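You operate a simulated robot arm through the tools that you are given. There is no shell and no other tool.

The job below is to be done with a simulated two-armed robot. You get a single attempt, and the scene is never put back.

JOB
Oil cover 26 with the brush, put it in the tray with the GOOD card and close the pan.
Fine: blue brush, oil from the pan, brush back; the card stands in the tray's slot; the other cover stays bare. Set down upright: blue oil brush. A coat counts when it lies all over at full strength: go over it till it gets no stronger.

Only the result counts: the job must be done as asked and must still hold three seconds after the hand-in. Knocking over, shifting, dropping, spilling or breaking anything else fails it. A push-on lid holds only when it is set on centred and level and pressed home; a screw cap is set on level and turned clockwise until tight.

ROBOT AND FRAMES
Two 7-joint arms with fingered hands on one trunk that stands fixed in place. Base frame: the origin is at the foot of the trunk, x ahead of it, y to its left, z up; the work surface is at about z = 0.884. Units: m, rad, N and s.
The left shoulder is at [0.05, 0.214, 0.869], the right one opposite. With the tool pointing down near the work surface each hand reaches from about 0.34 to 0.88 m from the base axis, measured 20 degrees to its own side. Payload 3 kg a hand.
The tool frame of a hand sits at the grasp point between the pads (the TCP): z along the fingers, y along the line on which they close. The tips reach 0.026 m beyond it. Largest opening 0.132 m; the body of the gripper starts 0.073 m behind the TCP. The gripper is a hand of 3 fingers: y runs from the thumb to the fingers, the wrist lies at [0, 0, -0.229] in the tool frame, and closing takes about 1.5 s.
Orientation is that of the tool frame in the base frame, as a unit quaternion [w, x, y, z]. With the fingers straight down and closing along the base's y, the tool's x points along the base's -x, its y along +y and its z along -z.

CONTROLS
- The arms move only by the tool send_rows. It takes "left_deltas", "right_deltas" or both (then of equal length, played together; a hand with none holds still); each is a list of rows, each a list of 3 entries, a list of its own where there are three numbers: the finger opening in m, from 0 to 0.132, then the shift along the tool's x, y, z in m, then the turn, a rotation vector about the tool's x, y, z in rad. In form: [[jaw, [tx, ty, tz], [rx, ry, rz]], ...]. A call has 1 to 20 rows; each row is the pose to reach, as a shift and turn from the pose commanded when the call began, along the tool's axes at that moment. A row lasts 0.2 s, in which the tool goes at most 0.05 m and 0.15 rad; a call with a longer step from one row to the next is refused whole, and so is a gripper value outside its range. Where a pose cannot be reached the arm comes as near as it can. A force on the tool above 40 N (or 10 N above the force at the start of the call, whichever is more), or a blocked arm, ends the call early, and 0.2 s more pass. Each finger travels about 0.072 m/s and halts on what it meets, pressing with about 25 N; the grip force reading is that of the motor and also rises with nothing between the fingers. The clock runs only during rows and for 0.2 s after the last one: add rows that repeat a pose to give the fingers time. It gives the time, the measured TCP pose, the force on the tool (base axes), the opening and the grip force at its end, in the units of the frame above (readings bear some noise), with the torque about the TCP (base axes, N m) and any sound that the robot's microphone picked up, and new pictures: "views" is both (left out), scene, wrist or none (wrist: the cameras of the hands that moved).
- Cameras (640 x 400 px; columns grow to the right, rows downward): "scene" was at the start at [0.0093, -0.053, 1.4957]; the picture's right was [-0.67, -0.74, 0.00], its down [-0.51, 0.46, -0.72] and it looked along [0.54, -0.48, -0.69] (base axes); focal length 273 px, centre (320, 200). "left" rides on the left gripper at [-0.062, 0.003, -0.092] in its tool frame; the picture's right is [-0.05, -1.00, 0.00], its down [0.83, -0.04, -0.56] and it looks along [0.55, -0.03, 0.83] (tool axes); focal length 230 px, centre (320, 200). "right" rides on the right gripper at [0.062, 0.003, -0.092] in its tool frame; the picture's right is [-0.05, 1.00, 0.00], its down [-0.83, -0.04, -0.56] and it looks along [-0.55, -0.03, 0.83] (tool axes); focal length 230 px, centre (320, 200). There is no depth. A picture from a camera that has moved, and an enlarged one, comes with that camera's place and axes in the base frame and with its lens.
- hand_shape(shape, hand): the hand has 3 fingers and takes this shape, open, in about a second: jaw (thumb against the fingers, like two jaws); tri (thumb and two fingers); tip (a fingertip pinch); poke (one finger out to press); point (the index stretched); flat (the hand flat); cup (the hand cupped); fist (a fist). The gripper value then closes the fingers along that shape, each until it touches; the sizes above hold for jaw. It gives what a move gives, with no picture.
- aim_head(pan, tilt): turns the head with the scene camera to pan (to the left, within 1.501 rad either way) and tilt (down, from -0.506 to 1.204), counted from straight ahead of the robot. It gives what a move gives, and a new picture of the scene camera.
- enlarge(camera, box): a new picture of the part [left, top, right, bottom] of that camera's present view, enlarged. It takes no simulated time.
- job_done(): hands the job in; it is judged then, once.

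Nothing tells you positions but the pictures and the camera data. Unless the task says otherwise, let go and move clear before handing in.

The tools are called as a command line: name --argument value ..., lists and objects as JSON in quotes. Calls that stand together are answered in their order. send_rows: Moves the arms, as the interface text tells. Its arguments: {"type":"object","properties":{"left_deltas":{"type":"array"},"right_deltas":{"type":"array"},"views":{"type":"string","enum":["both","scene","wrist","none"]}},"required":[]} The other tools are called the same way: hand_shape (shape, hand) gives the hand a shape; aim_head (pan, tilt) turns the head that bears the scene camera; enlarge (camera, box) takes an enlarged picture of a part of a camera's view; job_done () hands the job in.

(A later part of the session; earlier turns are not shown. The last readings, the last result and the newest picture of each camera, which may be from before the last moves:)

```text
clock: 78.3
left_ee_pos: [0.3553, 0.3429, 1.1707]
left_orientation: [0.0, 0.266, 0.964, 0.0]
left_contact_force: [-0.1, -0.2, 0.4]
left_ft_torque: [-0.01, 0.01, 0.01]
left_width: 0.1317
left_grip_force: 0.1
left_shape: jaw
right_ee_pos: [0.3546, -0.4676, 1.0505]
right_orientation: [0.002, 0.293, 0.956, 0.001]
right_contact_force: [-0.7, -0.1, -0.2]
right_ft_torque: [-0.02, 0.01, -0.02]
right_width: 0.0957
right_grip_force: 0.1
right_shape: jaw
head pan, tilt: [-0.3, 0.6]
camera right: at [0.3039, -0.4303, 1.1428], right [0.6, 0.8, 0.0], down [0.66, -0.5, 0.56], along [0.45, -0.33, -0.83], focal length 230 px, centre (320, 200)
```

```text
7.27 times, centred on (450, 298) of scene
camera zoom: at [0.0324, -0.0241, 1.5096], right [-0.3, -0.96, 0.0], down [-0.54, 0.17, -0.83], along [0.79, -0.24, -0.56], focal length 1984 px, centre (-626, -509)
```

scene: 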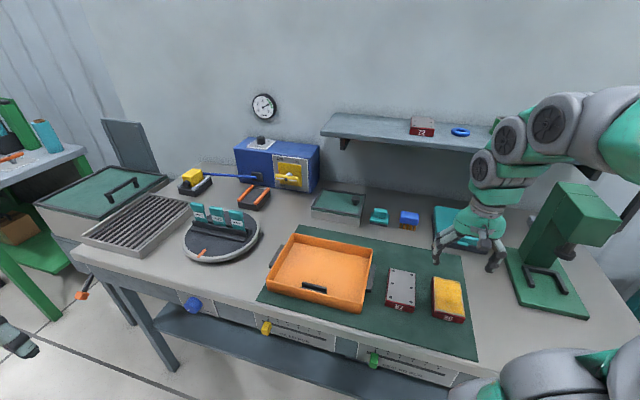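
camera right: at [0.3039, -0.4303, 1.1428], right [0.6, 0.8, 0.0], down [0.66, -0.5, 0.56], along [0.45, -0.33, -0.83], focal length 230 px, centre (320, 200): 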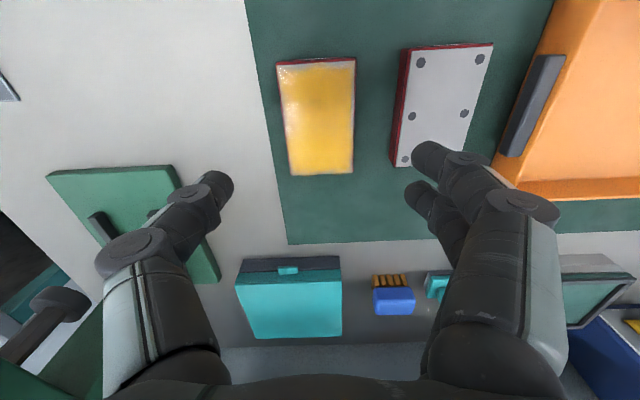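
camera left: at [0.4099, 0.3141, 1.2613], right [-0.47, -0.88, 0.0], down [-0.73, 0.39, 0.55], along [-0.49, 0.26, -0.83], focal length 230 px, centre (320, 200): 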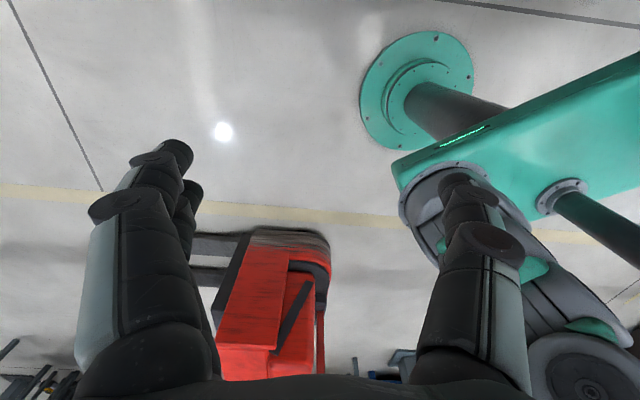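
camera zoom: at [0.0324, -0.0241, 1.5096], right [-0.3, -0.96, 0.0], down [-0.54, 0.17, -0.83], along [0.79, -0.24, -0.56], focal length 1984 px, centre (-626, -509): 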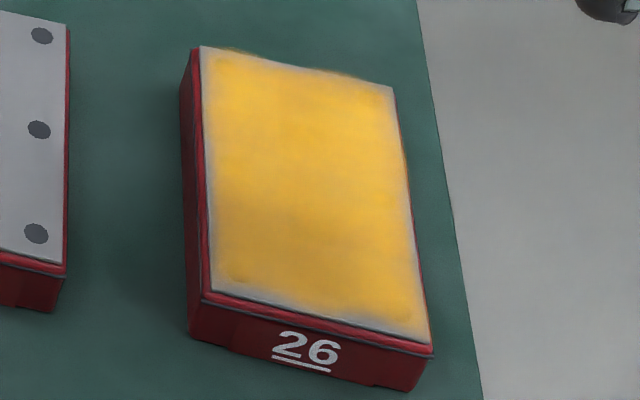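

The cover has not moved. I fetch the brush again, tilting the hand on the way.

send_rows --right_deltas '[[0.09, [-0.0411, 0.0149, 0.0015], [0, -0.0857, 0]], [0.09, [-0.0822, 0.0298, 0.003], [0, -0.1714, 0]], [0.09, [-0.1233, 0.0447, 0.0045], [0, -0.2571, 0]], [0.09, [-0.1645, 0.0596, 0.006], [0, -0.3429, 0]], [0.09, [-0.2056, 0.0745, 0.0075], [0, -0.4286, 0]], [0.09, [-0.2467, 0.0894, 0.009], [0, -0.5143, 0]], [0.085, [-0.2878, 0.1043, 0.01], [0, -0.6, 0]], [0.078, [-0.2878, 0.1043, 0.01], [0, -0.6, 0]]]' --views "both"

```text
clock: 80.1
left_ee_pos: [0.3553, 0.3426, 1.1688]
left_orientation: [0.001, 0.266, 0.964, -0.001]
left_contact_force: [0.0, 0.1, -0.7]
left_ft_torque: [-0.02, 0.03, 0.01]
left_width: 0.132
left_grip_force: 0.0
left_shape: jaw
right_ee_pos: [0.6517, -0.5449, 1.0394]
right_orientation: [0.284, 0.28, 0.913, -0.086]
right_contact_force: [-0.4, 0.0, 0.2]
right_ft_torque: [0.0, 0.03, 0.0]
right_width: 0.0787
right_grip_force: 0.0
right_shape: jaw
head pan, tilt: [-0.3, 0.6]
camera right: at [0.5675, -0.4835, 1.0809], right [0.6, 0.8, 0.03], down [0.28, -0.25, 0.93], along [0.75, -0.54, -0.37], focal length 230 px, centre (320, 200)
```

scene: 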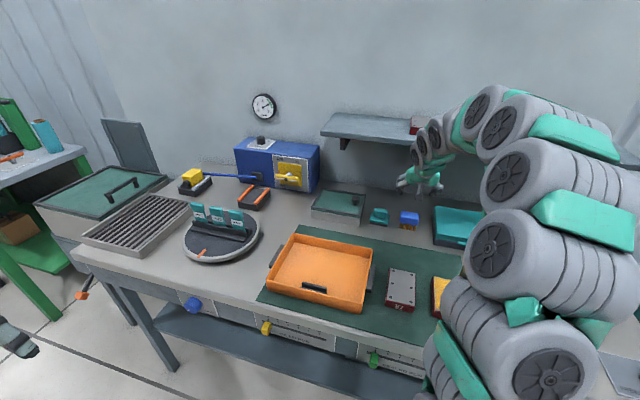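
right: 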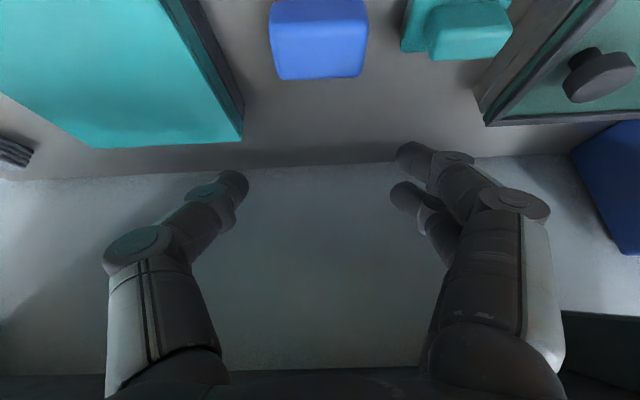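

send_rows --right_deltas '[[0.078, [0.0178, 0.0035, 0.0257], [0, 0, 0]], [0.078, [0.0356, 0.0035, 0.0512], [0, 0, 0]], [0.078, [0.0541, 0.0035, 0.0776], [0, 0, 0]], [0.078, [0.0541, 0.0035, 0.0776], [0, 0, 0]]]' --views "wrist"

enlarge --camera "scene" --box '[360, 180, 460, 250]'

```text
clock: 81.1
left_ee_pos: [0.3546, 0.3422, 1.1704]
left_orientation: [0.001, 0.266, 0.964, 0.0]
left_contact_force: [0.0, 0.3, 0.0]
left_ft_torque: [-0.01, -0.02, 0.0]
left_width: 0.1318
left_grip_force: 0.0
left_shape: jaw
right_ee_pos: [0.6512, -0.5407, 0.9455]
right_orientation: [0.283, 0.282, 0.913, -0.087]
right_contact_force: [-0.9, -0.2, -0.1]
right_ft_torque: [-0.01, 0.01, 0.03]
right_width: 0.0785
right_grip_force: 0.1
right_shape: jaw
head pan, tilt: [-0.3, 0.6]
camera right: at [0.5676, -0.4801, 0.9867], right [0.6, 0.8, 0.03], down [0.28, -0.25, 0.93], along [0.75, -0.54, -0.37], focal length 230 px, centre (320, 200)
```

right: 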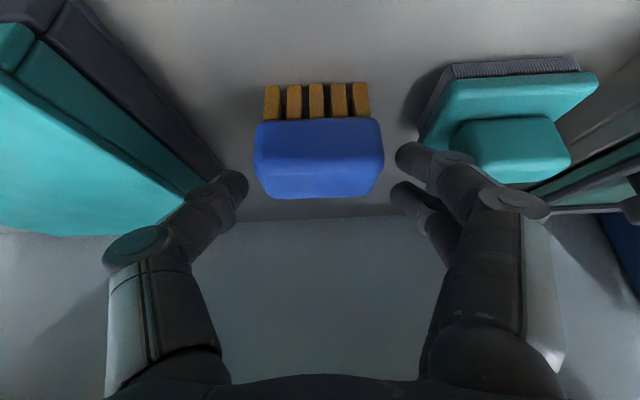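

```text
5.71 times, centred on (410, 215) of scene
camera zoom: at [0.0324, -0.0241, 1.5096], right [-0.3, -0.96, 0.0], down [-0.54, 0.17, -0.83], along [0.79, -0.24, -0.56], focal length 1558 px, centre (-194, 114)
```

zoom: 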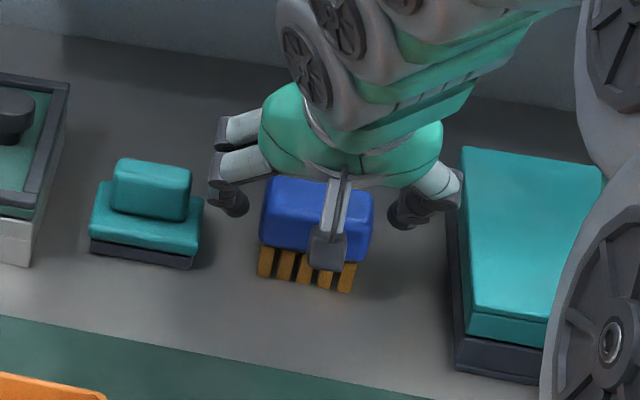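

send_rows --right_deltas '[[0.078, [0.0055, 0, 0.008], [0, 0, 0]], [0.078, [0.011, 0, 0.0161], [0, 0, 0]], [0.055, [0.011, 0, 0.0161], [0, 0, 0]], [0.03, [0.011, 0, 0.0161], [0, 0, 0]], [0.03, [0.011, 0, 0.0161], [0, 0, 0]], [0.03, [0.011, 0, 0.0161], [0, 0, 0]], [0.03, [0.0054, 0, 0.0079], [0, 0, 0]], [0.03, [-0.0115, 0, -0.0169], [0, 0, 0]], [0.03, [-0.0341, 0, -0.0499], [0, 0, 0]], [0.03, [-0.0567, 0, -0.0829], [0, 0, 0]]]' --views "both"

```text
clock: 83.3
left_ee_pos: [0.3546, 0.3419, 1.1701]
left_orientation: [0.0, 0.267, 0.964, 0.0]
left_contact_force: [0.1, -0.2, -0.6]
left_ft_torque: [0.01, 0.0, -0.01]
left_width: 0.1319
left_grip_force: 0.1
left_shape: jaw
right_ee_pos: [0.6512, -0.5402, 1.0464]
right_orientation: [0.284, 0.279, 0.913, -0.085]
right_contact_force: [0.5, -0.3, -0.8]
right_ft_torque: [-0.02, 0.02, 0.0]
right_width: 0.0578
right_grip_force: 24.7
right_shape: jaw
head pan, tilt: [-0.3, 0.6]
camera right: at [0.5668, -0.4796, 1.0868], right [0.6, 0.8, 0.03], down [0.28, -0.25, 0.93], along [0.75, -0.54, -0.37], focal length 230 px, centre (320, 200)
```

scene: 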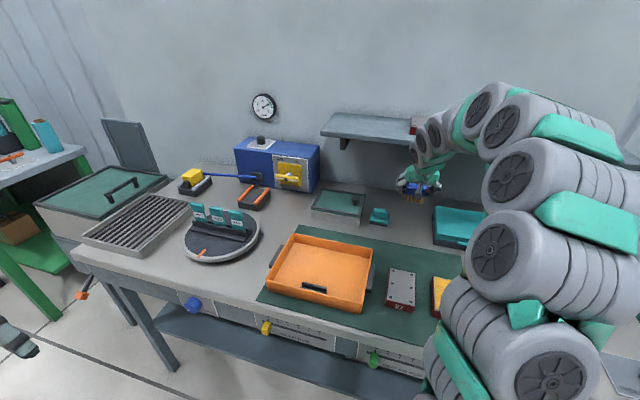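
right: 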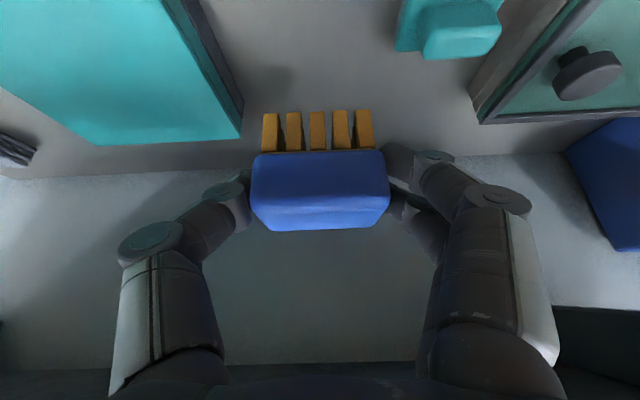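

The brush is in hand again, still amber. I carry it back and turn the hand as before.

send_rows --right_deltas '[[0.03, [0.0307, -0.021, -0.021], [0, 0, 0]], [0.03, [0.0614, -0.042, -0.042], [0, 0, 0]], [0.03, [0.0922, -0.063, -0.0631], [0, 0, 0]], [0.03, [0.1229, -0.084, -0.0841], [0, 0, 0]], [0.03, [0.1536, -0.105, -0.1051], [0, 0, 0]], [0.03, [0.1536, -0.105, -0.1051], [-0.0824, 0, -0.1203]], [0.03, [0.1536, -0.105, -0.1051], [-0.1648, 0, -0.2406]], [0.03, [0.1536, -0.105, -0.1051], [-0.2472, 0, -0.3609]], [0.03, [0.1536, -0.105, -0.1051], [-0.3296, 0, -0.4812]], [0.03, [0.1536, -0.105, -0.1051], [-0.412, 0, -0.6015]], [0.03, [0.1536, -0.105, -0.1051], [-0.4944, 0, -0.7218]], [0.03, [0.1536, -0.105, -0.1051], [-0.5768, 0, -0.8421]], [0.03, [0.1536, -0.105, -0.1051], [-0.6592, 0, -0.9624]], [0.03, [0.1536, -0.105, -0.1051], [-0.7416, 0, -1.0828]], [0.03, [0.1536, -0.105, -0.1051], [-0.7416, 0, -1.0828]]]' --views "scene"

```text
clock: 86.5
left_ee_pos: [0.3546, 0.342, 1.1686]
left_orientation: [0.0, 0.266, 0.964, 0.0]
left_contact_force: [-0.6, 0.3, 0.5]
left_ft_torque: [0.01, -0.01, -0.02]
left_width: 0.1317
left_grip_force: 0.0
left_shape: jaw
right_ee_pos: [0.4387, -0.5234, 1.0461]
right_orientation: [0.28, -0.336, 0.893, 0.104]
right_contact_force: [0.7, 0.7, 0.2]
right_ft_torque: [0.01, 0.01, 0.0]
right_width: 0.0574
right_grip_force: 25.1
right_shape: jaw
head pan, tilt: [-0.3, 0.6]
```

scene: 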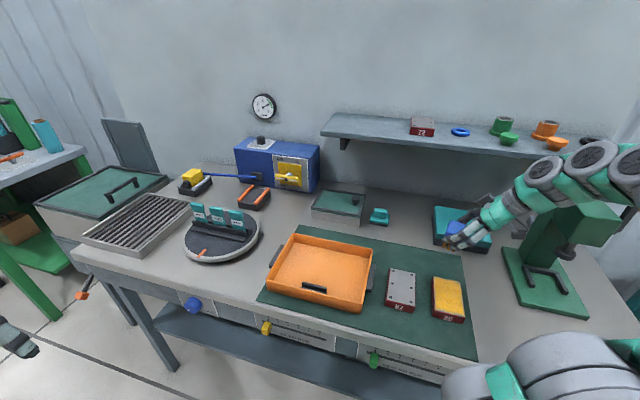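

send_rows --right_deltas '[[0.03, [0.0089, 0.0406, -0.006], [0, 0, 0]], [0.03, [0.0178, 0.0812, -0.0119], [0, 0, 0]], [0.03, [0.0267, 0.1218, -0.0179], [0, 0, 0]], [0.03, [0.0455, 0.1218, 0.0094], [0, 0, 0]], [0.03, [0.0643, 0.1218, 0.0367], [0, 0, 0]], [0.03, [0.0713, 0.1218, 0.0471], [0, 0, 0]], [0.03, [0.0713, 0.1218, 0.0471], [0, 0, 0]]]' --views "wrist"

enlarge --camera "scene" --box '[400, 230, 490, 330]'

```text
clock: 88.1
left_ee_pos: [0.3551, 0.343, 1.1692]
left_orientation: [0.0, 0.266, 0.964, 0.0]
left_contact_force: [-0.3, 0.0, 0.4]
left_ft_torque: [-0.02, -0.01, 0.0]
left_width: 0.1317
left_grip_force: 0.1
left_shape: jaw
right_ee_pos: [0.3358, -0.4528, 0.9662]
right_orientation: [0.279, -0.334, 0.894, 0.103]
right_contact_force: [-0.1, 0.3, -1.5]
right_ft_torque: [0.01, -0.02, 0.01]
right_width: 0.0576
right_grip_force: 25.1
right_shape: jaw
head pan, tilt: [-0.3, 0.6]
camera right: at [0.2543, -0.5175, 1.0073], right [-0.62, 0.78, 0.03], down [0.31, 0.21, 0.93], along [0.72, 0.59, -0.37], focal length 230 px, centre (320, 200)
```

right: 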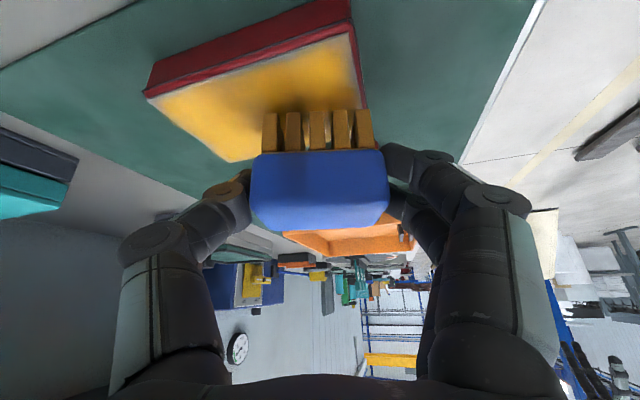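

```text
4.00 times, centred on (445, 280) of scene
camera zoom: at [0.0324, -0.0241, 1.5096], right [-0.3, -0.96, 0.0], down [-0.54, 0.17, -0.83], along [0.79, -0.24, -0.56], focal length 1091 px, centre (-180, -120)
```

zoom: 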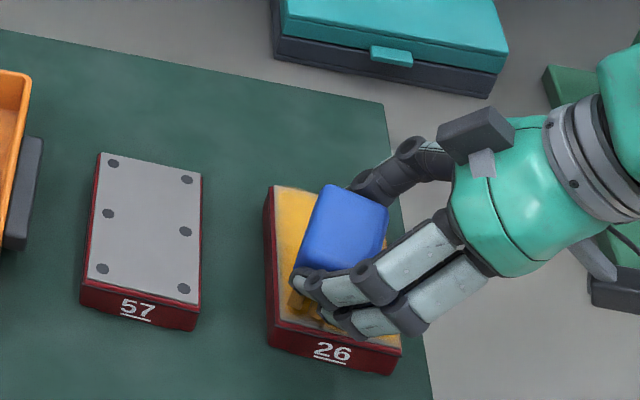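

send_rows --right_deltas '[[0.03, [0.0017, 0, 0.0025], [0, 0, 0]], [0.03, [0.0034, 0, 0.005], [0, 0, 0]], [0.03, [0.0034, 0, 0.005], [0, 0, 0]]]' --views "none"

```text
clock: 88.9
left_ee_pos: [0.3549, 0.3429, 1.1693]
left_orientation: [0.0, 0.266, 0.964, 0.0]
left_contact_force: [-0.1, -0.3, 0.6]
left_ft_torque: [-0.03, 0.0, 0.03]
left_width: 0.1318
left_grip_force: 0.1
left_shape: jaw
right_ee_pos: [0.335, -0.4522, 0.96]
right_orientation: [0.278, -0.336, 0.894, 0.103]
right_contact_force: [0.7, -0.2, -1.3]
right_ft_torque: [0.0, 0.02, -0.01]
right_width: 0.0576
right_grip_force: 24.8
right_shape: jaw
head pan, tilt: [-0.3, 0.6]
```

send_rows --right_deltas '[[0.03, [0.0006, 0, 0.0008], [0, 0, 0]], [0.03, [0.0011, 0, 0.0017], [0, 0, 0]], [0.03, [0.0011, 0, 0.0017], [0, 0, 0]]]' --views "none"

```text
clock: 89.7
left_ee_pos: [0.3554, 0.3438, 1.1692]
left_orientation: [0.0, 0.267, 0.964, 0.0]
left_contact_force: [0.2, -0.3, 0.4]
left_ft_torque: [-0.02, 0.0, 0.01]
left_width: 0.1321
left_grip_force: 0.0
left_shape: jaw
right_ee_pos: [0.3346, -0.4515, 0.958]
right_orientation: [0.278, -0.335, 0.894, 0.103]
right_contact_force: [-0.3, 0.1, 0.8]
right_ft_torque: [0.06, 0.03, -0.01]
right_width: 0.0575
right_grip_force: 24.9
right_shape: jaw
head pan, tilt: [-0.3, 0.6]
```

send_rows --right_deltas '[[0.03, [0.0006, 0, 0.0008], [0, 0, 0]], [0.03, [0.0006, 0, 0.0008], [0, 0, 0]]]' --views "none"

```text
clock: 90.3
left_ee_pos: [0.3552, 0.3433, 1.169]
left_orientation: [0.0, 0.267, 0.964, 0.001]
left_contact_force: [-0.5, 0.3, -0.2]
left_ft_torque: [0.02, 0.01, 0.0]
left_width: 0.1318
left_grip_force: 0.0
left_shape: jaw
right_ee_pos: [0.3349, -0.4531, 0.9577]
right_orientation: [0.278, -0.335, 0.894, 0.103]
right_contact_force: [0.2, -1.0, 11.8]
right_ft_torque: [0.12, -0.02, 0.0]
right_width: 0.0575
right_grip_force: 25.1
right_shape: jaw
head pan, tilt: [-0.3, 0.6]
```

Contact at z 0.957. I brush the front end thoroughly, stepping out over the front edge and both corners.

send_rows --right_deltas '[[0.03, [-0.0178, 0.0056, 0.0118], [0, 0, 0]], [0.03, [-0.0353, 0.0112, 0.0239], [0, 0, 0]], [0.03, [-0.0328, 0.0228, 0.0222], [0, 0, 0]], [0.03, [-0.0153, 0.0172, 0.0101], [0, 0, 0]], [0.03, [0.0023, 0.0116, -0.002], [0, 0, 0]], [0.03, [0.0207, 0.0058, -0.0146], [0, 0, 0]], [0.03, [0.039, -0.0001, -0.0273], [0, 0, 0]], [0.03, [0.0412, 0.0096, -0.0287], [0, 0, 0]], [0.03, [0.0229, 0.0155, -0.016], [0, 0, 0]], [0.03, [0.0045, 0.0213, -0.0034], [0, 0, 0]], [0.03, [-0.0131, 0.0269, 0.0087], [0, 0, 0]], [0.03, [-0.0306, 0.0325, 0.0208], [0, 0, 0]], [0.03, [-0.0289, 0.0402, 0.0196], [0, 0, 0]], [0.03, [-0.0114, 0.0346, 0.0075], [0, 0, 0]], [0.03, [0.0062, 0.029, -0.0046], [0, 0, 0]], [0.03, [0.0246, 0.0232, -0.0172], [0, 0, 0]], [0.03, [0.0429, 0.0173, -0.0299], [0, 0, 0]], [0.03, [0.039, -0.0001, -0.0273], [0, 0, 0]], [0.03, [0.0103, 0.0091, -0.0075], [0, 0, 0]], [0.03, [-0.0002, 0, -0.0003], [0, 0, 0]]]' --views "wrist"

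enlarge --camera "scene" --box '[425, 270, 475, 325]'

```text
clock: 94.5
left_ee_pos: [0.3554, 0.3428, 1.1685]
left_orientation: [0.0, 0.267, 0.964, 0.0]
left_contact_force: [-0.2, -0.9, 0.4]
left_ft_torque: [-0.02, 0.01, -0.01]
left_width: 0.1318
left_grip_force: 0.1
left_shape: jaw
right_ee_pos: [0.3361, -0.4516, 0.9586]
right_orientation: [0.278, -0.335, 0.894, 0.104]
right_contact_force: [-2.2, 0.6, 5.7]
right_ft_torque: [0.09, 0.03, 0.07]
right_width: 0.0573
right_grip_force: 25.3
right_shape: jaw
head pan, tilt: [-0.3, 0.6]
camera right: at [0.2543, -0.5169, 0.9986], right [-0.62, 0.78, 0.03], down [0.31, 0.21, 0.93], along [0.72, 0.59, -0.37], focal length 230 px, centre (320, 200)
```

right: 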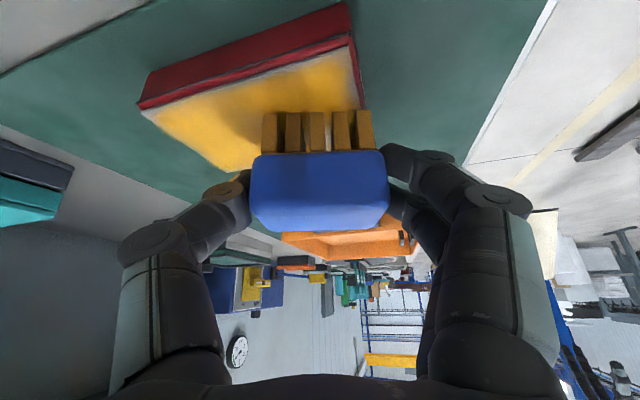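

```text
7.27 times, centred on (450, 298) of scene
camera zoom: at [0.0324, -0.0241, 1.5096], right [-0.3, -0.96, 0.0], down [-0.54, 0.17, -0.83], along [0.79, -0.24, -0.56], focal length 1984 px, centre (-626, -509)
```

zoom: 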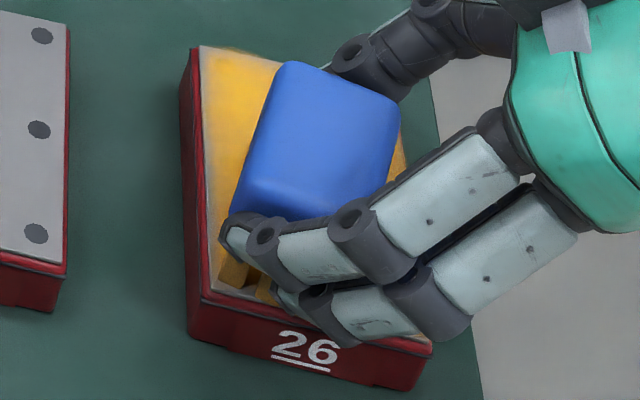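

send_rows --right_deltas '[[0.03, [0.0047, 0.0213, -0.0031], [0, 0, 0]], [0.03, [-0.0208, 0.0294, 0.0145], [0, 0, 0]], [0.03, [-0.0255, 0.0081, 0.0176], [0, 0, 0]], [0.03, [-0.0329, -0.0257, 0.0226], [0, 0, 0]], [0.03, [-0.0382, -0.0499, 0.0261], [0, 0, 0]], [0.03, [-0.0127, -0.058, 0.0085], [0, 0, 0]], [0.03, [0.0144, -0.0666, -0.0102], [0, 0, 0]], [0.03, [0.0197, -0.0424, -0.0137], [0, 0, 0]], [0.03, [0.0271, -0.0086, -0.0187], [0, 0, 0]], [0.03, [0.0318, 0.0127, -0.0218], [0, 0, 0]], [0.03, [0.0271, -0.0086, -0.0187], [0, 0, 0]], [0.03, [0.0197, -0.0424, -0.0137], [0, 0, 0]], [0.03, [0.0144, -0.0666, -0.0102], [0, 0, 0]], [0.03, [-0.0127, -0.058, 0.0085], [0, 0, 0]], [0.03, [-0.0382, -0.0499, 0.0261], [0, 0, 0]], [0.03, [-0.0329, -0.0257, 0.0226], [0, 0, 0]], [0.03, [-0.0255, 0.0081, 0.0176], [0, 0, 0]], [0.03, [-0.0208, 0.0294, 0.0145], [0, 0, 0]], [0.03, [0.0047, 0.0213, -0.0031], [0, 0, 0]], [0.03, [0, 0, 0], [0, 0, 0]]]' --views "none"

send_rows --right_deltas '[[0.03, [-0.0198, 0, -0.0289], [0, 0, 0]], [0.03, [-0.0397, 0, -0.0578], [0, 0, 0]], [0.03, [-0.0482, -0.0387, -0.0521], [0, 0, 0]], [0.03, [-0.0567, -0.0774, -0.0464], [0, 0, 0]], [0.03, [-0.0651, -0.116, -0.0408], [0, 0, 0]], [0.03, [-0.0672, -0.1257, -0.0394], [0, 0, 0]]]' --views "both"

enlarge --camera "scene" --box '[425, 270, 475, 325]'

```text
clock: 98.7
left_ee_pos: [0.3553, 0.3436, 1.1708]
left_orientation: [-0.001, 0.267, 0.964, 0.0]
left_contact_force: [-0.3, 0.8, -0.2]
left_ft_torque: [0.03, -0.01, 0.01]
left_width: 0.132
left_grip_force: 0.0
left_shape: jaw
right_ee_pos: [0.3342, -0.4531, 0.9574]
right_orientation: [0.279, -0.336, 0.894, 0.105]
right_contact_force: [-2.3, 1.3, 5.7]
right_ft_torque: [0.1, 0.03, 0.03]
right_width: 0.0577
right_grip_force: 24.4
right_shape: jaw
head pan, tilt: [-0.3, 0.6]
```

```text
clock: 100.1
left_ee_pos: [0.3558, 0.3432, 1.1692]
left_orientation: [0.0, 0.266, 0.964, 0.0]
left_contact_force: [0.3, 0.6, 0.3]
left_ft_torque: [0.05, 0.02, -0.05]
left_width: 0.132
left_grip_force: 0.1
left_shape: jaw
right_ee_pos: [0.4415, -0.5275, 1.0281]
right_orientation: [0.28, -0.335, 0.894, 0.104]
right_contact_force: [0.1, 0.4, -0.1]
right_ft_torque: [-0.01, 0.02, 0.0]
right_width: 0.0575
right_grip_force: 24.6
right_shape: jaw
head pan, tilt: [-0.3, 0.6]
camera right: at [0.3614, -0.5919, 1.0694], right [-0.62, 0.78, 0.03], down [0.31, 0.21, 0.93], along [0.72, 0.59, -0.37], focal length 230 px, centre (320, 200)
```

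scene: 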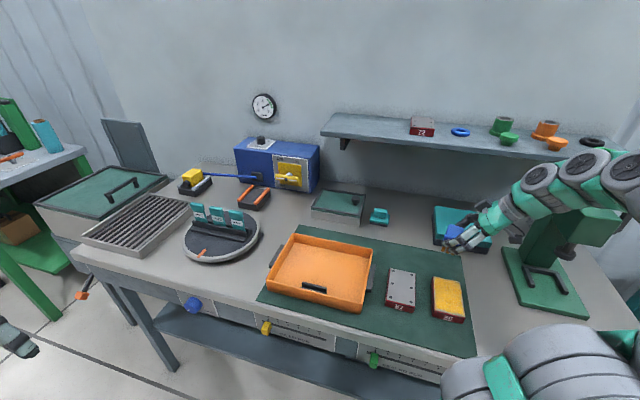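
right: 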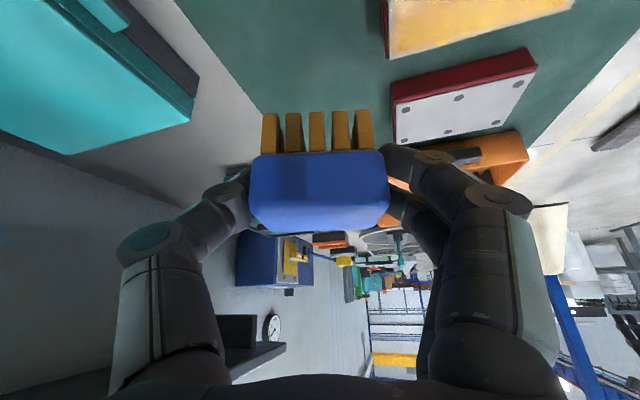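

```text
7.27 times, centred on (450, 298) of scene
camera zoom: at [0.0325, -0.0241, 1.5096], right [-0.3, -0.96, 0.0], down [-0.54, 0.17, -0.83], along [0.79, -0.24, -0.56], focal length 1984 px, centre (-626, -509)
```

zoom: 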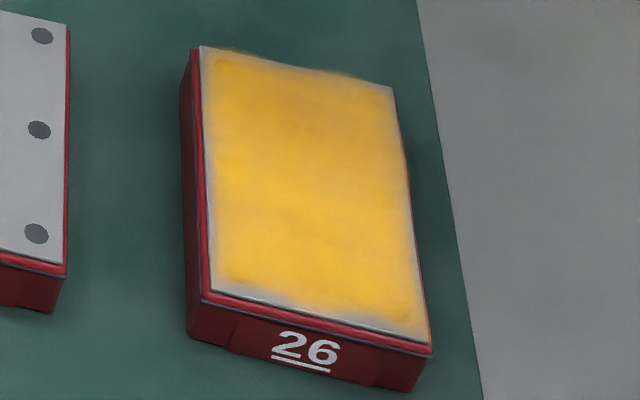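

Even after thorough brushing over the edges nothing changes: the coat is at its full strength, the thin margin is how it is drawn. I take the brush back.

send_rows --right_deltas '[[0.03, [-0.0085, 0, -0.0124], [0.0827, -0.0004, 0.1204]], [0.03, [-0.0085, 0, -0.0124], [0.1653, -0.0009, 0.2409]], [0.03, [-0.0085, 0, -0.0124], [0.248, -0.0013, 0.3613]], [0.03, [-0.0085, 0, -0.0124], [0.3307, -0.0018, 0.4818]], [0.03, [-0.0085, 0, -0.0124], [0.4133, -0.0022, 0.6022]], [0.03, [-0.0085, 0, -0.0124], [0.496, -0.0027, 0.7227]], [0.03, [-0.0085, 0, -0.0124], [0.5787, -0.0031, 0.8431]], [0.03, [-0.0085, 0, -0.0124], [0.6613, -0.0036, 0.9636]], [0.03, [-0.0085, 0, -0.0124], [0.744, -0.004, 1.084]], [0.03, [-0.0085, 0, -0.0124], [0.744, -0.004, 1.084]]]' --views "none"

```text
clock: 102.3
left_ee_pos: [0.3558, 0.3425, 1.1704]
left_orientation: [0.0, 0.266, 0.964, 0.0]
left_contact_force: [-0.7, 0.2, -0.4]
left_ft_torque: [0.02, 0.0, -0.02]
left_width: 0.1318
left_grip_force: 0.0
left_shape: jaw
right_ee_pos: [0.4421, -0.5264, 1.0431]
right_orientation: [0.286, 0.282, 0.912, -0.085]
right_contact_force: [-0.2, 1.0, -1.4]
right_ft_torque: [-0.02, 0.01, -0.02]
right_width: 0.0573
right_grip_force: 25.0
right_shape: jaw
head pan, tilt: [-0.3, 0.6]
```

send_rows --right_deltas '[[0.03, [-0.0297, 0.0212, 0.0207], [0, 0, 0]], [0.03, [-0.0594, 0.0425, 0.0415], [0, 0, 0]], [0.03, [-0.0891, 0.0637, 0.0622], [0, 0, 0]], [0.03, [-0.1188, 0.085, 0.083], [0, 0, 0]], [0.03, [-0.1485, 0.1062, 0.1037], [0, 0, 0]], [0.03, [-0.1314, 0.1062, 0.1284], [0, 0, 0]], [0.03, [-0.1143, 0.1062, 0.153], [0, 0, 0]], [0.03, [-0.0972, 0.1062, 0.1777], [0, 0, 0]], [0.03, [-0.0853, 0.1062, 0.1949], [0, 0, 0]], [0.03, [-0.0853, 0.1062, 0.1949], [0, 0, 0]]]' --views "wrist"

enlarge --camera "scene" --box '[360, 180, 460, 250]'

```text
clock: 104.5
left_ee_pos: [0.3554, 0.3439, 1.169]
left_orientation: [-0.001, 0.266, 0.964, 0.001]
left_contact_force: [0.9, 0.0, -0.9]
left_ft_torque: [-0.03, -0.02, -0.02]
left_width: 0.1318
left_grip_force: 0.2
left_shape: jaw
right_ee_pos: [0.6516, -0.539, 0.932]
right_orientation: [0.285, 0.282, 0.912, -0.086]
right_contact_force: [0.5, -0.5, -0.5]
right_ft_torque: [-0.01, 0.0, 0.04]
right_width: 0.0574
right_grip_force: 25.2
right_shape: jaw
head pan, tilt: [-0.3, 0.6]
camera right: at [0.5674, -0.4784, 0.9727], right [0.6, 0.8, 0.03], down [0.28, -0.25, 0.93], along [0.75, -0.55, -0.37], focal length 230 px, centre (320, 200)
```

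right: 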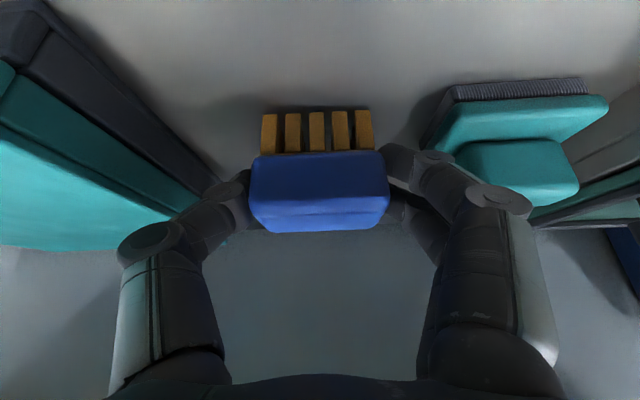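

```text
5.71 times, centred on (410, 215) of scene
camera zoom: at [0.0324, -0.0241, 1.5096], right [-0.3, -0.96, 0.0], down [-0.54, 0.17, -0.83], along [0.79, -0.24, -0.56], focal length 1558 px, centre (-194, 114)
```

zoom: 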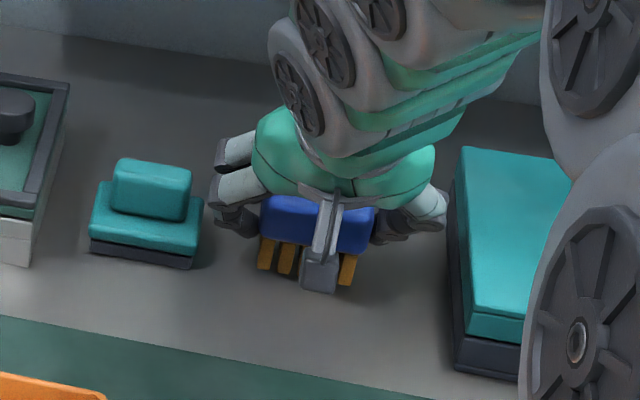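

send_rows --right_deltas '[[0.03, [0.0011, -0.001, 0.0025], [0, 0, 0]], [0.03, [0.0023, -0.001, 0.0033], [0, 0, 0]], [0.03, [0.0028, -0.001, 0.0041], [0, 0, 0]], [0.03, [0.0031, -0.001, 0.0046], [0, 0, 0]]]' --views "none"

```text
clock: 105.5
left_ee_pos: [0.3553, 0.3432, 1.1694]
left_orientation: [0.0, 0.266, 0.964, -0.001]
left_contact_force: [-0.5, -0.5, -0.7]
left_ft_torque: [0.03, -0.01, -0.02]
left_width: 0.132
left_grip_force: 0.1
left_shape: jaw
right_ee_pos: [0.6509, -0.5406, 0.9265]
right_orientation: [0.286, 0.282, 0.912, -0.086]
right_contact_force: [0.1, 0.0, -0.8]
right_ft_torque: [-0.01, -0.01, 0.02]
right_width: 0.0577
right_grip_force: 25.0
right_shape: jaw
head pan, tilt: [-0.3, 0.6]
```

send_rows --right_deltas '[[0.03, [0.0006, 0, 0.0008], [0, 0, 0]], [0.03, [0.0009, 0, 0.0012], [0, 0, 0]], [0.03, [0.0009, 0, 0.0012], [0, 0, 0]]]' --views "none"

```text
clock: 106.3
left_ee_pos: [0.3555, 0.3433, 1.1706]
left_orientation: [0.0, 0.267, 0.964, 0.001]
left_contact_force: [-0.2, -0.4, 0.4]
left_ft_torque: [0.0, 0.02, -0.01]
left_width: 0.1317
left_grip_force: 0.0
left_shape: jaw
right_ee_pos: [0.6514, -0.5401, 0.9251]
right_orientation: [0.285, 0.281, 0.912, -0.086]
right_contact_force: [-1.4, 0.0, 3.1]
right_ft_torque: [-0.09, -0.02, 0.0]
right_width: 0.0575
right_grip_force: 24.8
right_shape: jaw
head pan, tilt: [-0.3, 0.6]
```

Contact at 3 N. I open slowly, then rise straight up.

send_rows --right_deltas '[[0.045, [0.0002, 0, 0.0003], [0, 0, 0]], [0.055, [0.0002, 0, 0.0003], [0, 0, 0]], [0.062, [0.0002, 0, 0.0003], [0, 0, 0]], [0.07, [0.0002, 0, 0.0003], [0, 0, 0]], [0.078, [0.0002, 0, 0.0003], [0, 0, 0]], [0.078, [0.0002, 0, 0.0003], [0, 0, 0]], [0.078, [-0.0057, 0, -0.0083], [0, 0, 0]], [0.078, [-0.017, 0, -0.0248], [0, 0, 0]], [0.08, [-0.0339, 0, -0.0495], [0, 0, 0]], [0.09, [-0.0508, 0, -0.0743], [0, 0, 0]], [0.096, [-0.0678, 0, -0.099], [0, 0, 0]]]' --views "scene"

enlarge --camera "scene" --box '[360, 180, 460, 250]'

```text
clock: 108.7
left_ee_pos: [0.3557, 0.3432, 1.1698]
left_orientation: [0.001, 0.266, 0.964, 0.0]
left_contact_force: [-0.1, 0.3, -0.3]
left_ft_torque: [0.0, -0.02, -0.01]
left_width: 0.1316
left_grip_force: 0.0
left_shape: jaw
right_ee_pos: [0.6507, -0.5398, 1.0447]
right_orientation: [0.285, 0.282, 0.912, -0.087]
right_contact_force: [-0.1, 0.0, 0.7]
right_ft_torque: [-0.01, 0.04, -0.02]
right_width: 0.0957
right_grip_force: 0.0
right_shape: jaw
head pan, tilt: [-0.3, 0.6]
```

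scene: 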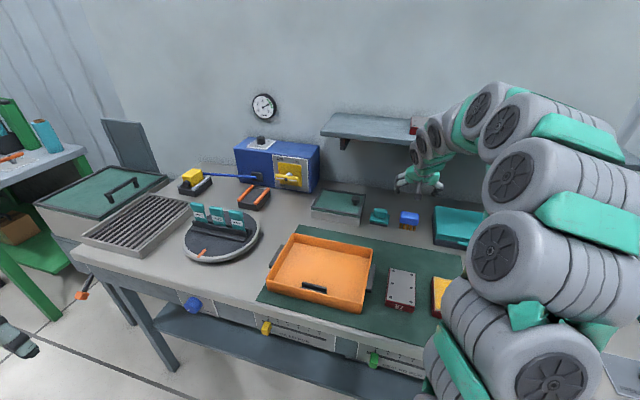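

```text
5.71 times, centred on (410, 215) of scene
camera zoom: at [0.0324, -0.0241, 1.5096], right [-0.3, -0.96, 0.0], down [-0.54, 0.17, -0.83], along [0.79, -0.24, -0.56], focal length 1558 px, centre (-194, 114)
```

zoom: 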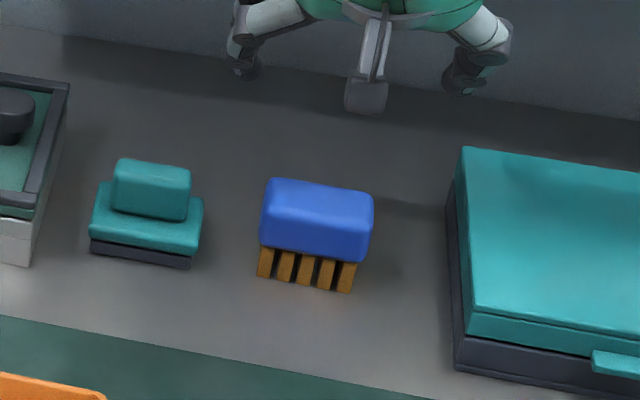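

send_rows --right_deltas '[[0.096, [0.0332, -0.0154, -0.0239], [0, 0.0866, 0]], [0.096, [0.0665, -0.0308, -0.0478], [0, 0.1731, 0]], [0.096, [0.0997, -0.0462, -0.0717], [0, 0.2597, 0]], [0.096, [0.133, -0.0615, -0.0955], [0, 0.3463, 0]], [0.096, [0.1662, -0.0769, -0.1194], [0, 0.4329, 0]], [0.096, [0.1995, -0.0923, -0.1433], [0, 0.5194, 0]], [0.096, [0.2327, -0.1077, -0.1672], [0, 0.606, 0]], [0.096, [0.2327, -0.1077, -0.1672], [0, 0.606, 0]]]' --views "wrist"

enlarge --camera "right" --box '[260, 40, 380, 190]'

```text
clock: 110.5
left_ee_pos: [0.3559, 0.3443, 1.1702]
left_orientation: [-0.001, 0.266, 0.964, 0.0]
left_contact_force: [0.9, 0.6, 0.1]
left_ft_torque: [0.02, 0.01, -0.01]
left_width: 0.1317
left_grip_force: 0.1
left_shape: jaw
right_ee_pos: [0.3534, -0.47, 1.0493]
right_orientation: [0.001, 0.295, 0.956, 0.001]
right_contact_force: [0.3, -0.4, -0.5]
right_ft_torque: [-0.01, 0.02, 0.02]
right_width: 0.0956
right_grip_force: 0.1
right_shape: jaw
head pan, tilt: [-0.3, 0.6]
camera right: at [0.3026, -0.4307, 1.1418], right [0.61, 0.8, 0.0], down [0.66, -0.51, 0.55], along [0.44, -0.33, -0.83], focal length 230 px, centre (320, 200)
```

right: 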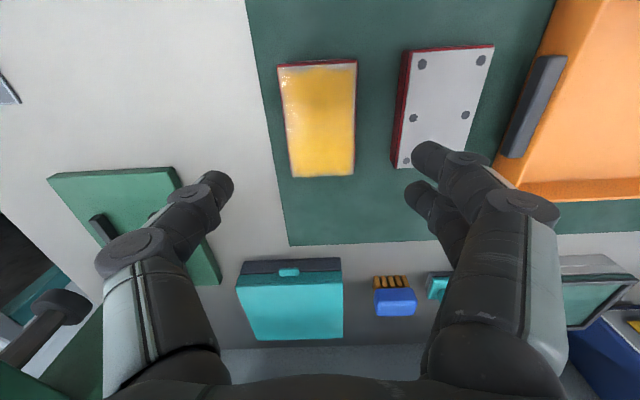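

```text
2.67 times, centred on (320, 115) of right
camera zoom: at [0.3026, -0.4307, 1.1418], right [0.61, 0.8, 0.0], down [0.66, -0.51, 0.55], along [0.44, -0.33, -0.83], focal length 614 px, centre (320, 427)
```

zoom: 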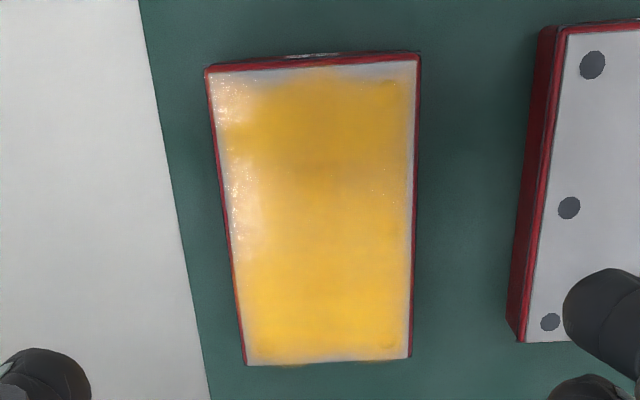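

send_rows --right_deltas '[[0.096, [0, 0.0012, 0.035], [0, 0, 0]], [0.096, [0, 0.0012, 0.07], [0, 0, 0]], [0.096, [0, 0.0012, 0.1], [0, 0, 0]], [0.096, [0, 0.0012, 0.12], [0, 0, 0]], [0.096, [0, 0.0012, 0.135], [0, 0, 0]], [0.096, [0, 0.0012, 0.1353], [0, 0, 0]]]' --views "wrist"

```text
clock: 111.9
left_ee_pos: [0.3553, 0.3432, 1.1686]
left_orientation: [0.001, 0.267, 0.964, -0.001]
left_contact_force: [0.3, 0.2, 0.3]
left_ft_torque: [-0.02, 0.0, -0.02]
left_width: 0.1318
left_grip_force: 0.1
left_shape: jaw
right_ee_pos: [0.3537, -0.4674, 0.9128]
right_orientation: [0.0, 0.294, 0.956, 0.002]
right_contact_force: [-0.2, 0.4, -0.3]
right_ft_torque: [0.0, -0.01, -0.02]
right_width: 0.0959
right_grip_force: 0.1
right_shape: jaw
head pan, tilt: [-0.3, 0.6]
camera right: at [0.3036, -0.4289, 1.0057], right [0.61, 0.8, 0.0], down [0.66, -0.51, 0.55], along [0.44, -0.33, -0.83], focal length 230 px, centre (320, 200)
```

right: 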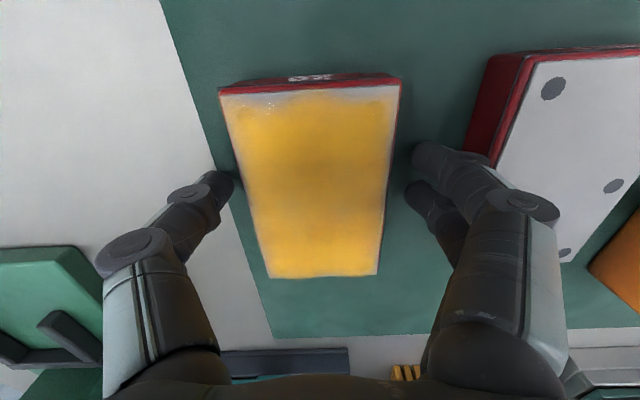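

Good. I close on the cover, then lift it clear.

send_rows --right_deltas '[[0.08, [0, 0, 0], [0, 0, 0]], [0.065, [0, 0, 0], [0, 0, 0]], [0.05, [0, 0, 0], [0, 0, 0]], [0.04, [0, 0, 0], [0, 0, 0]], [0.04, [0, 0, 0], [0, 0, 0]], [0.04, [0, 0, -0.01], [0, 0, 0]], [0.04, [0, 0, -0.03], [0, 0, 0]], [0.04, [0, 0, -0.06], [0, 0, 0]], [0.04, [0, 0, -0.1], [0, 0, 0]], [0.04, [0, 0, -0.12], [0, 0, 0]]]' --views "both"

```text
clock: 114.1
left_ee_pos: [0.3554, 0.3425, 1.1699]
left_orientation: [-0.001, 0.267, 0.964, -0.001]
left_contact_force: [0.0, -0.7, 0.0]
left_ft_torque: [0.02, 0.02, 0.04]
left_width: 0.132
left_grip_force: 0.0
left_shape: jaw
right_ee_pos: [0.3534, -0.4663, 1.0363]
right_orientation: [0.001, 0.295, 0.955, 0.001]
right_contact_force: [-0.1, 0.2, -5.9]
right_ft_torque: [0.02, 0.0, 0.0]
right_width: 0.0657
right_grip_force: 25.0
right_shape: jaw
head pan, tilt: [-0.3, 0.6]
camera right: at [0.3039, -0.4286, 1.1274], right [0.61, 0.8, 0.0], down [0.66, -0.51, 0.56], along [0.44, -0.33, -0.83], focal length 230 px, centre (320, 200)
```

scene: 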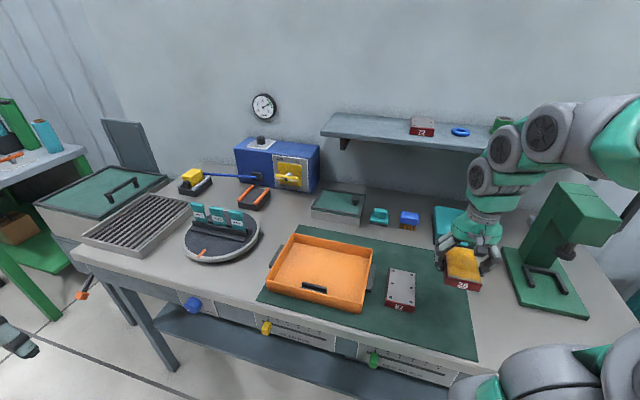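
right: 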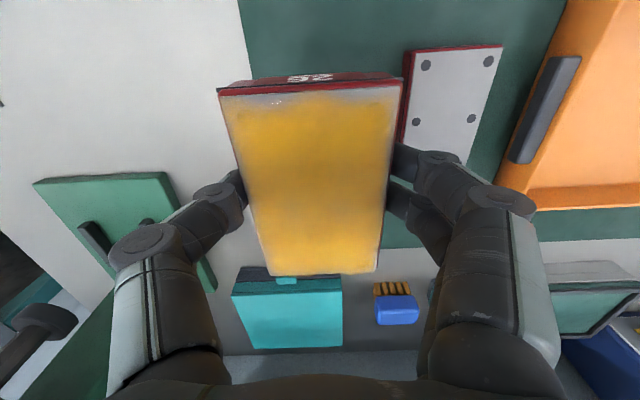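

The cover is held level (about 6 N). I carry it over the tray.

send_rows --right_deltas '[[0.04, [-0.0045, 0.0414, 0], [0, 0, 0]], [0.04, [-0.009, 0.0829, 0], [0, 0, 0]], [0.04, [-0.0135, 0.1243, 0], [0, 0, 0]], [0.04, [-0.018, 0.1657, 0], [0, 0, 0]], [0.04, [-0.0225, 0.2071, 0], [0, 0, 0]], [0.04, [-0.027, 0.2486, 0], [0, 0, 0]], [0.04, [-0.0315, 0.29, 0], [0, 0, 0]], [0.04, [-0.0315, 0.29, 0], [0, 0, 0]]]' --views "both"

enlarge --camera "scene" --box '[240, 200, 400, 320]'

```text
clock: 115.9
left_ee_pos: [0.3548, 0.3426, 1.1705]
left_orientation: [0.0, 0.267, 0.964, -0.001]
left_contact_force: [0.6, 0.3, 1.2]
left_ft_torque: [0.01, 0.03, 0.02]
left_width: 0.132
left_grip_force: 0.1
left_shape: jaw
right_ee_pos: [0.5437, -0.2447, 1.036]
right_orientation: [0.0, 0.294, 0.956, 0.002]
right_contact_force: [0.3, -0.6, -7.0]
right_ft_torque: [0.04, 0.01, 0.01]
right_width: 0.0658
right_grip_force: 24.3
right_shape: jaw
head pan, tilt: [-0.3, 0.6]
camera right: at [0.4932, -0.2066, 1.1281], right [0.6, 0.8, 0.0], down [0.66, -0.51, 0.56], along [0.44, -0.33, -0.83], focal length 230 px, centre (320, 200)
```

scene: 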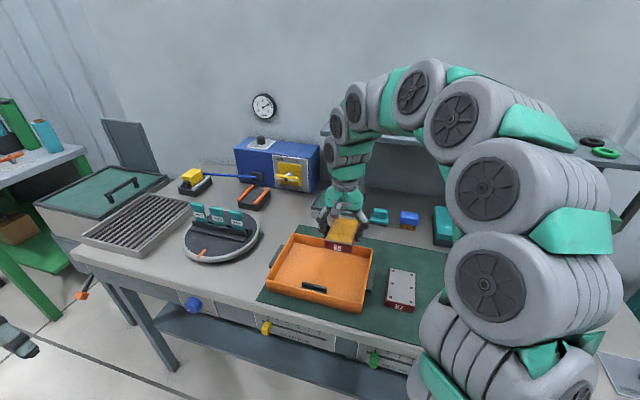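
right: 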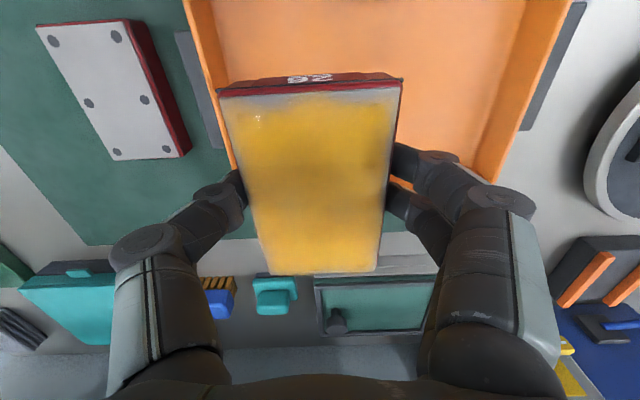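

```text
3.33 times, centred on (320, 260) of scene
camera zoom: at [0.0325, -0.0241, 1.5096], right [-0.3, -0.96, 0.0], down [-0.54, 0.17, -0.83], along [0.79, -0.24, -0.56], focal length 909 px, centre (320, 0)
```

zoom: 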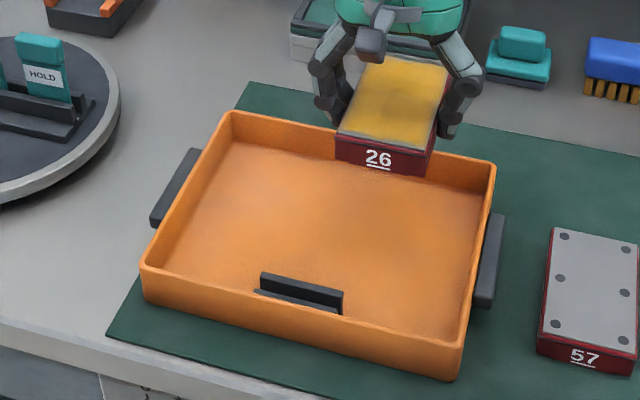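

I shift toward the robot a bit so the cover clears the back wall and slot, then lower it into the tray.

send_rows --right_deltas '[[0.04, [0.016, 0, 0], [0, 0, 0]], [0.04, [0.016, 0, 0.035], [0, 0, 0]], [0.04, [0.016, 0, 0.065], [0, 0, 0]], [0.04, [0.016, 0, 0.09], [0, 0, 0]], [0.04, [0.016, 0, 0.1], [0, 0, 0]], [0.04, [0.016, 0, 0.1], [0, 0, 0]]]' --views "both"

enlarge --camera "scene" --box '[240, 200, 400, 320]'

```text
clock: 117.3
left_ee_pos: [0.3547, 0.3415, 1.1688]
left_orientation: [0.001, 0.267, 0.964, 0.0]
left_contact_force: [0.6, -0.4, -0.2]
left_ft_torque: [-0.03, 0.02, 0.0]
left_width: 0.1322
left_grip_force: 0.0
left_shape: jaw
right_ee_pos: [0.5306, -0.2354, 0.9354]
right_orientation: [0.0, 0.294, 0.956, 0.002]
right_contact_force: [-0.2, 0.6, -5.6]
right_ft_torque: [0.02, 0.03, 0.02]
right_width: 0.0658
right_grip_force: 25.4
right_shape: jaw
head pan, tilt: [-0.3, 0.6]
camera right: at [0.4805, -0.1986, 1.0273], right [0.61, 0.8, 0.0], down [0.66, -0.51, 0.56], along [0.44, -0.33, -0.83], focal length 230 px, centre (320, 200)
```

scene: 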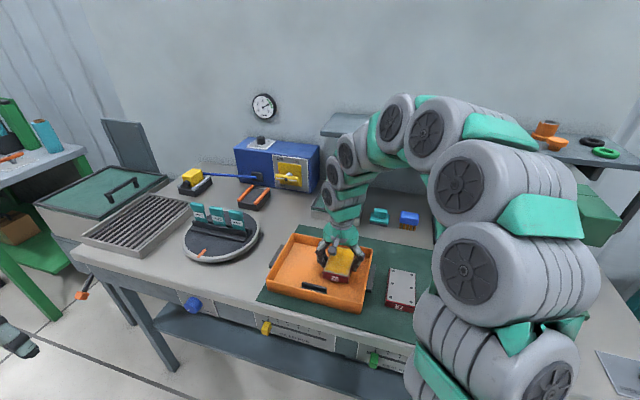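
right: 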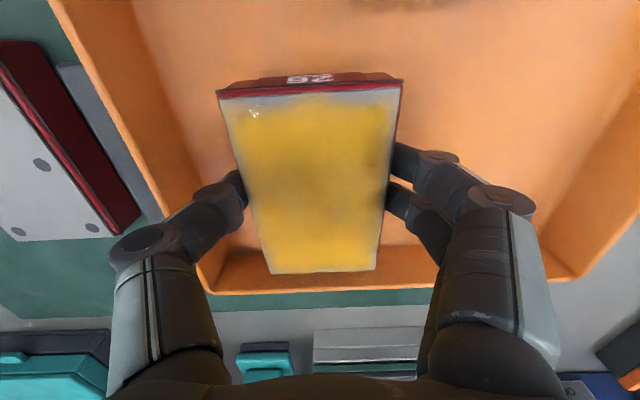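

```text
3.33 times, centred on (320, 260) of scene
camera zoom: at [0.0325, -0.0242, 1.5096], right [-0.3, -0.96, 0.0], down [-0.54, 0.17, -0.83], along [0.79, -0.24, -0.56], focal length 909 px, centre (320, 0)
```

zoom: 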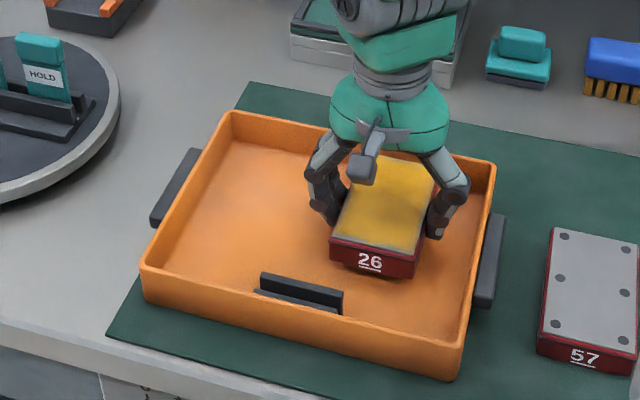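

send_rows --right_deltas '[[0.04, [0, 0, 0.008], [0, 0, 0]], [0.04, [0, 0, 0.012], [0, 0, 0]], [0.04, [0, 0, 0.013], [0, 0, 0]], [0.04, [0, 0, 0.014], [0, 0, 0]]]' --views "none"

```text
clock: 118.3
left_ee_pos: [0.3551, 0.3447, 1.17]
left_orientation: [0.0, 0.267, 0.964, 0.0]
left_contact_force: [0.7, -0.8, -0.1]
left_ft_torque: [-0.01, 0.0, -0.02]
left_width: 0.1318
left_grip_force: 0.1
left_shape: jaw
right_ee_pos: [0.5308, -0.2368, 0.9206]
right_orientation: [0.001, 0.294, 0.956, 0.003]
right_contact_force: [0.5, 0.3, -5.6]
right_ft_torque: [0.04, 0.0, 0.02]
right_width: 0.0659
right_grip_force: 24.8
right_shape: jaw
head pan, tilt: [-0.3, 0.6]
```

send_rows --right_deltas '[[0.04, [0, 0, 0.001], [0, 0, 0]], [0.04, [0, 0, 0.002], [0, 0, 0]], [0.04, [0, 0, 0.003], [0, 0, 0]], [0.04, [0, 0, 0.003], [0, 0, 0]]]' --views "none"

```text
clock: 119.3
left_ee_pos: [0.3549, 0.3438, 1.17]
left_orientation: [0.0, 0.266, 0.964, 0.0]
left_contact_force: [-0.1, -0.4, 0.0]
left_ft_torque: [-0.01, 0.01, 0.0]
left_width: 0.1317
left_grip_force: 0.0
left_shape: jaw
right_ee_pos: [0.5306, -0.2347, 0.9183]
right_orientation: [0.002, 0.295, 0.956, 0.002]
right_contact_force: [-2.2, 1.6, 17.6]
right_ft_torque: [-0.04, -0.04, 0.05]
right_width: 0.0656
right_grip_force: 25.2
right_shape: jaw
head pan, tilt: [-0.3, 0.6]
```

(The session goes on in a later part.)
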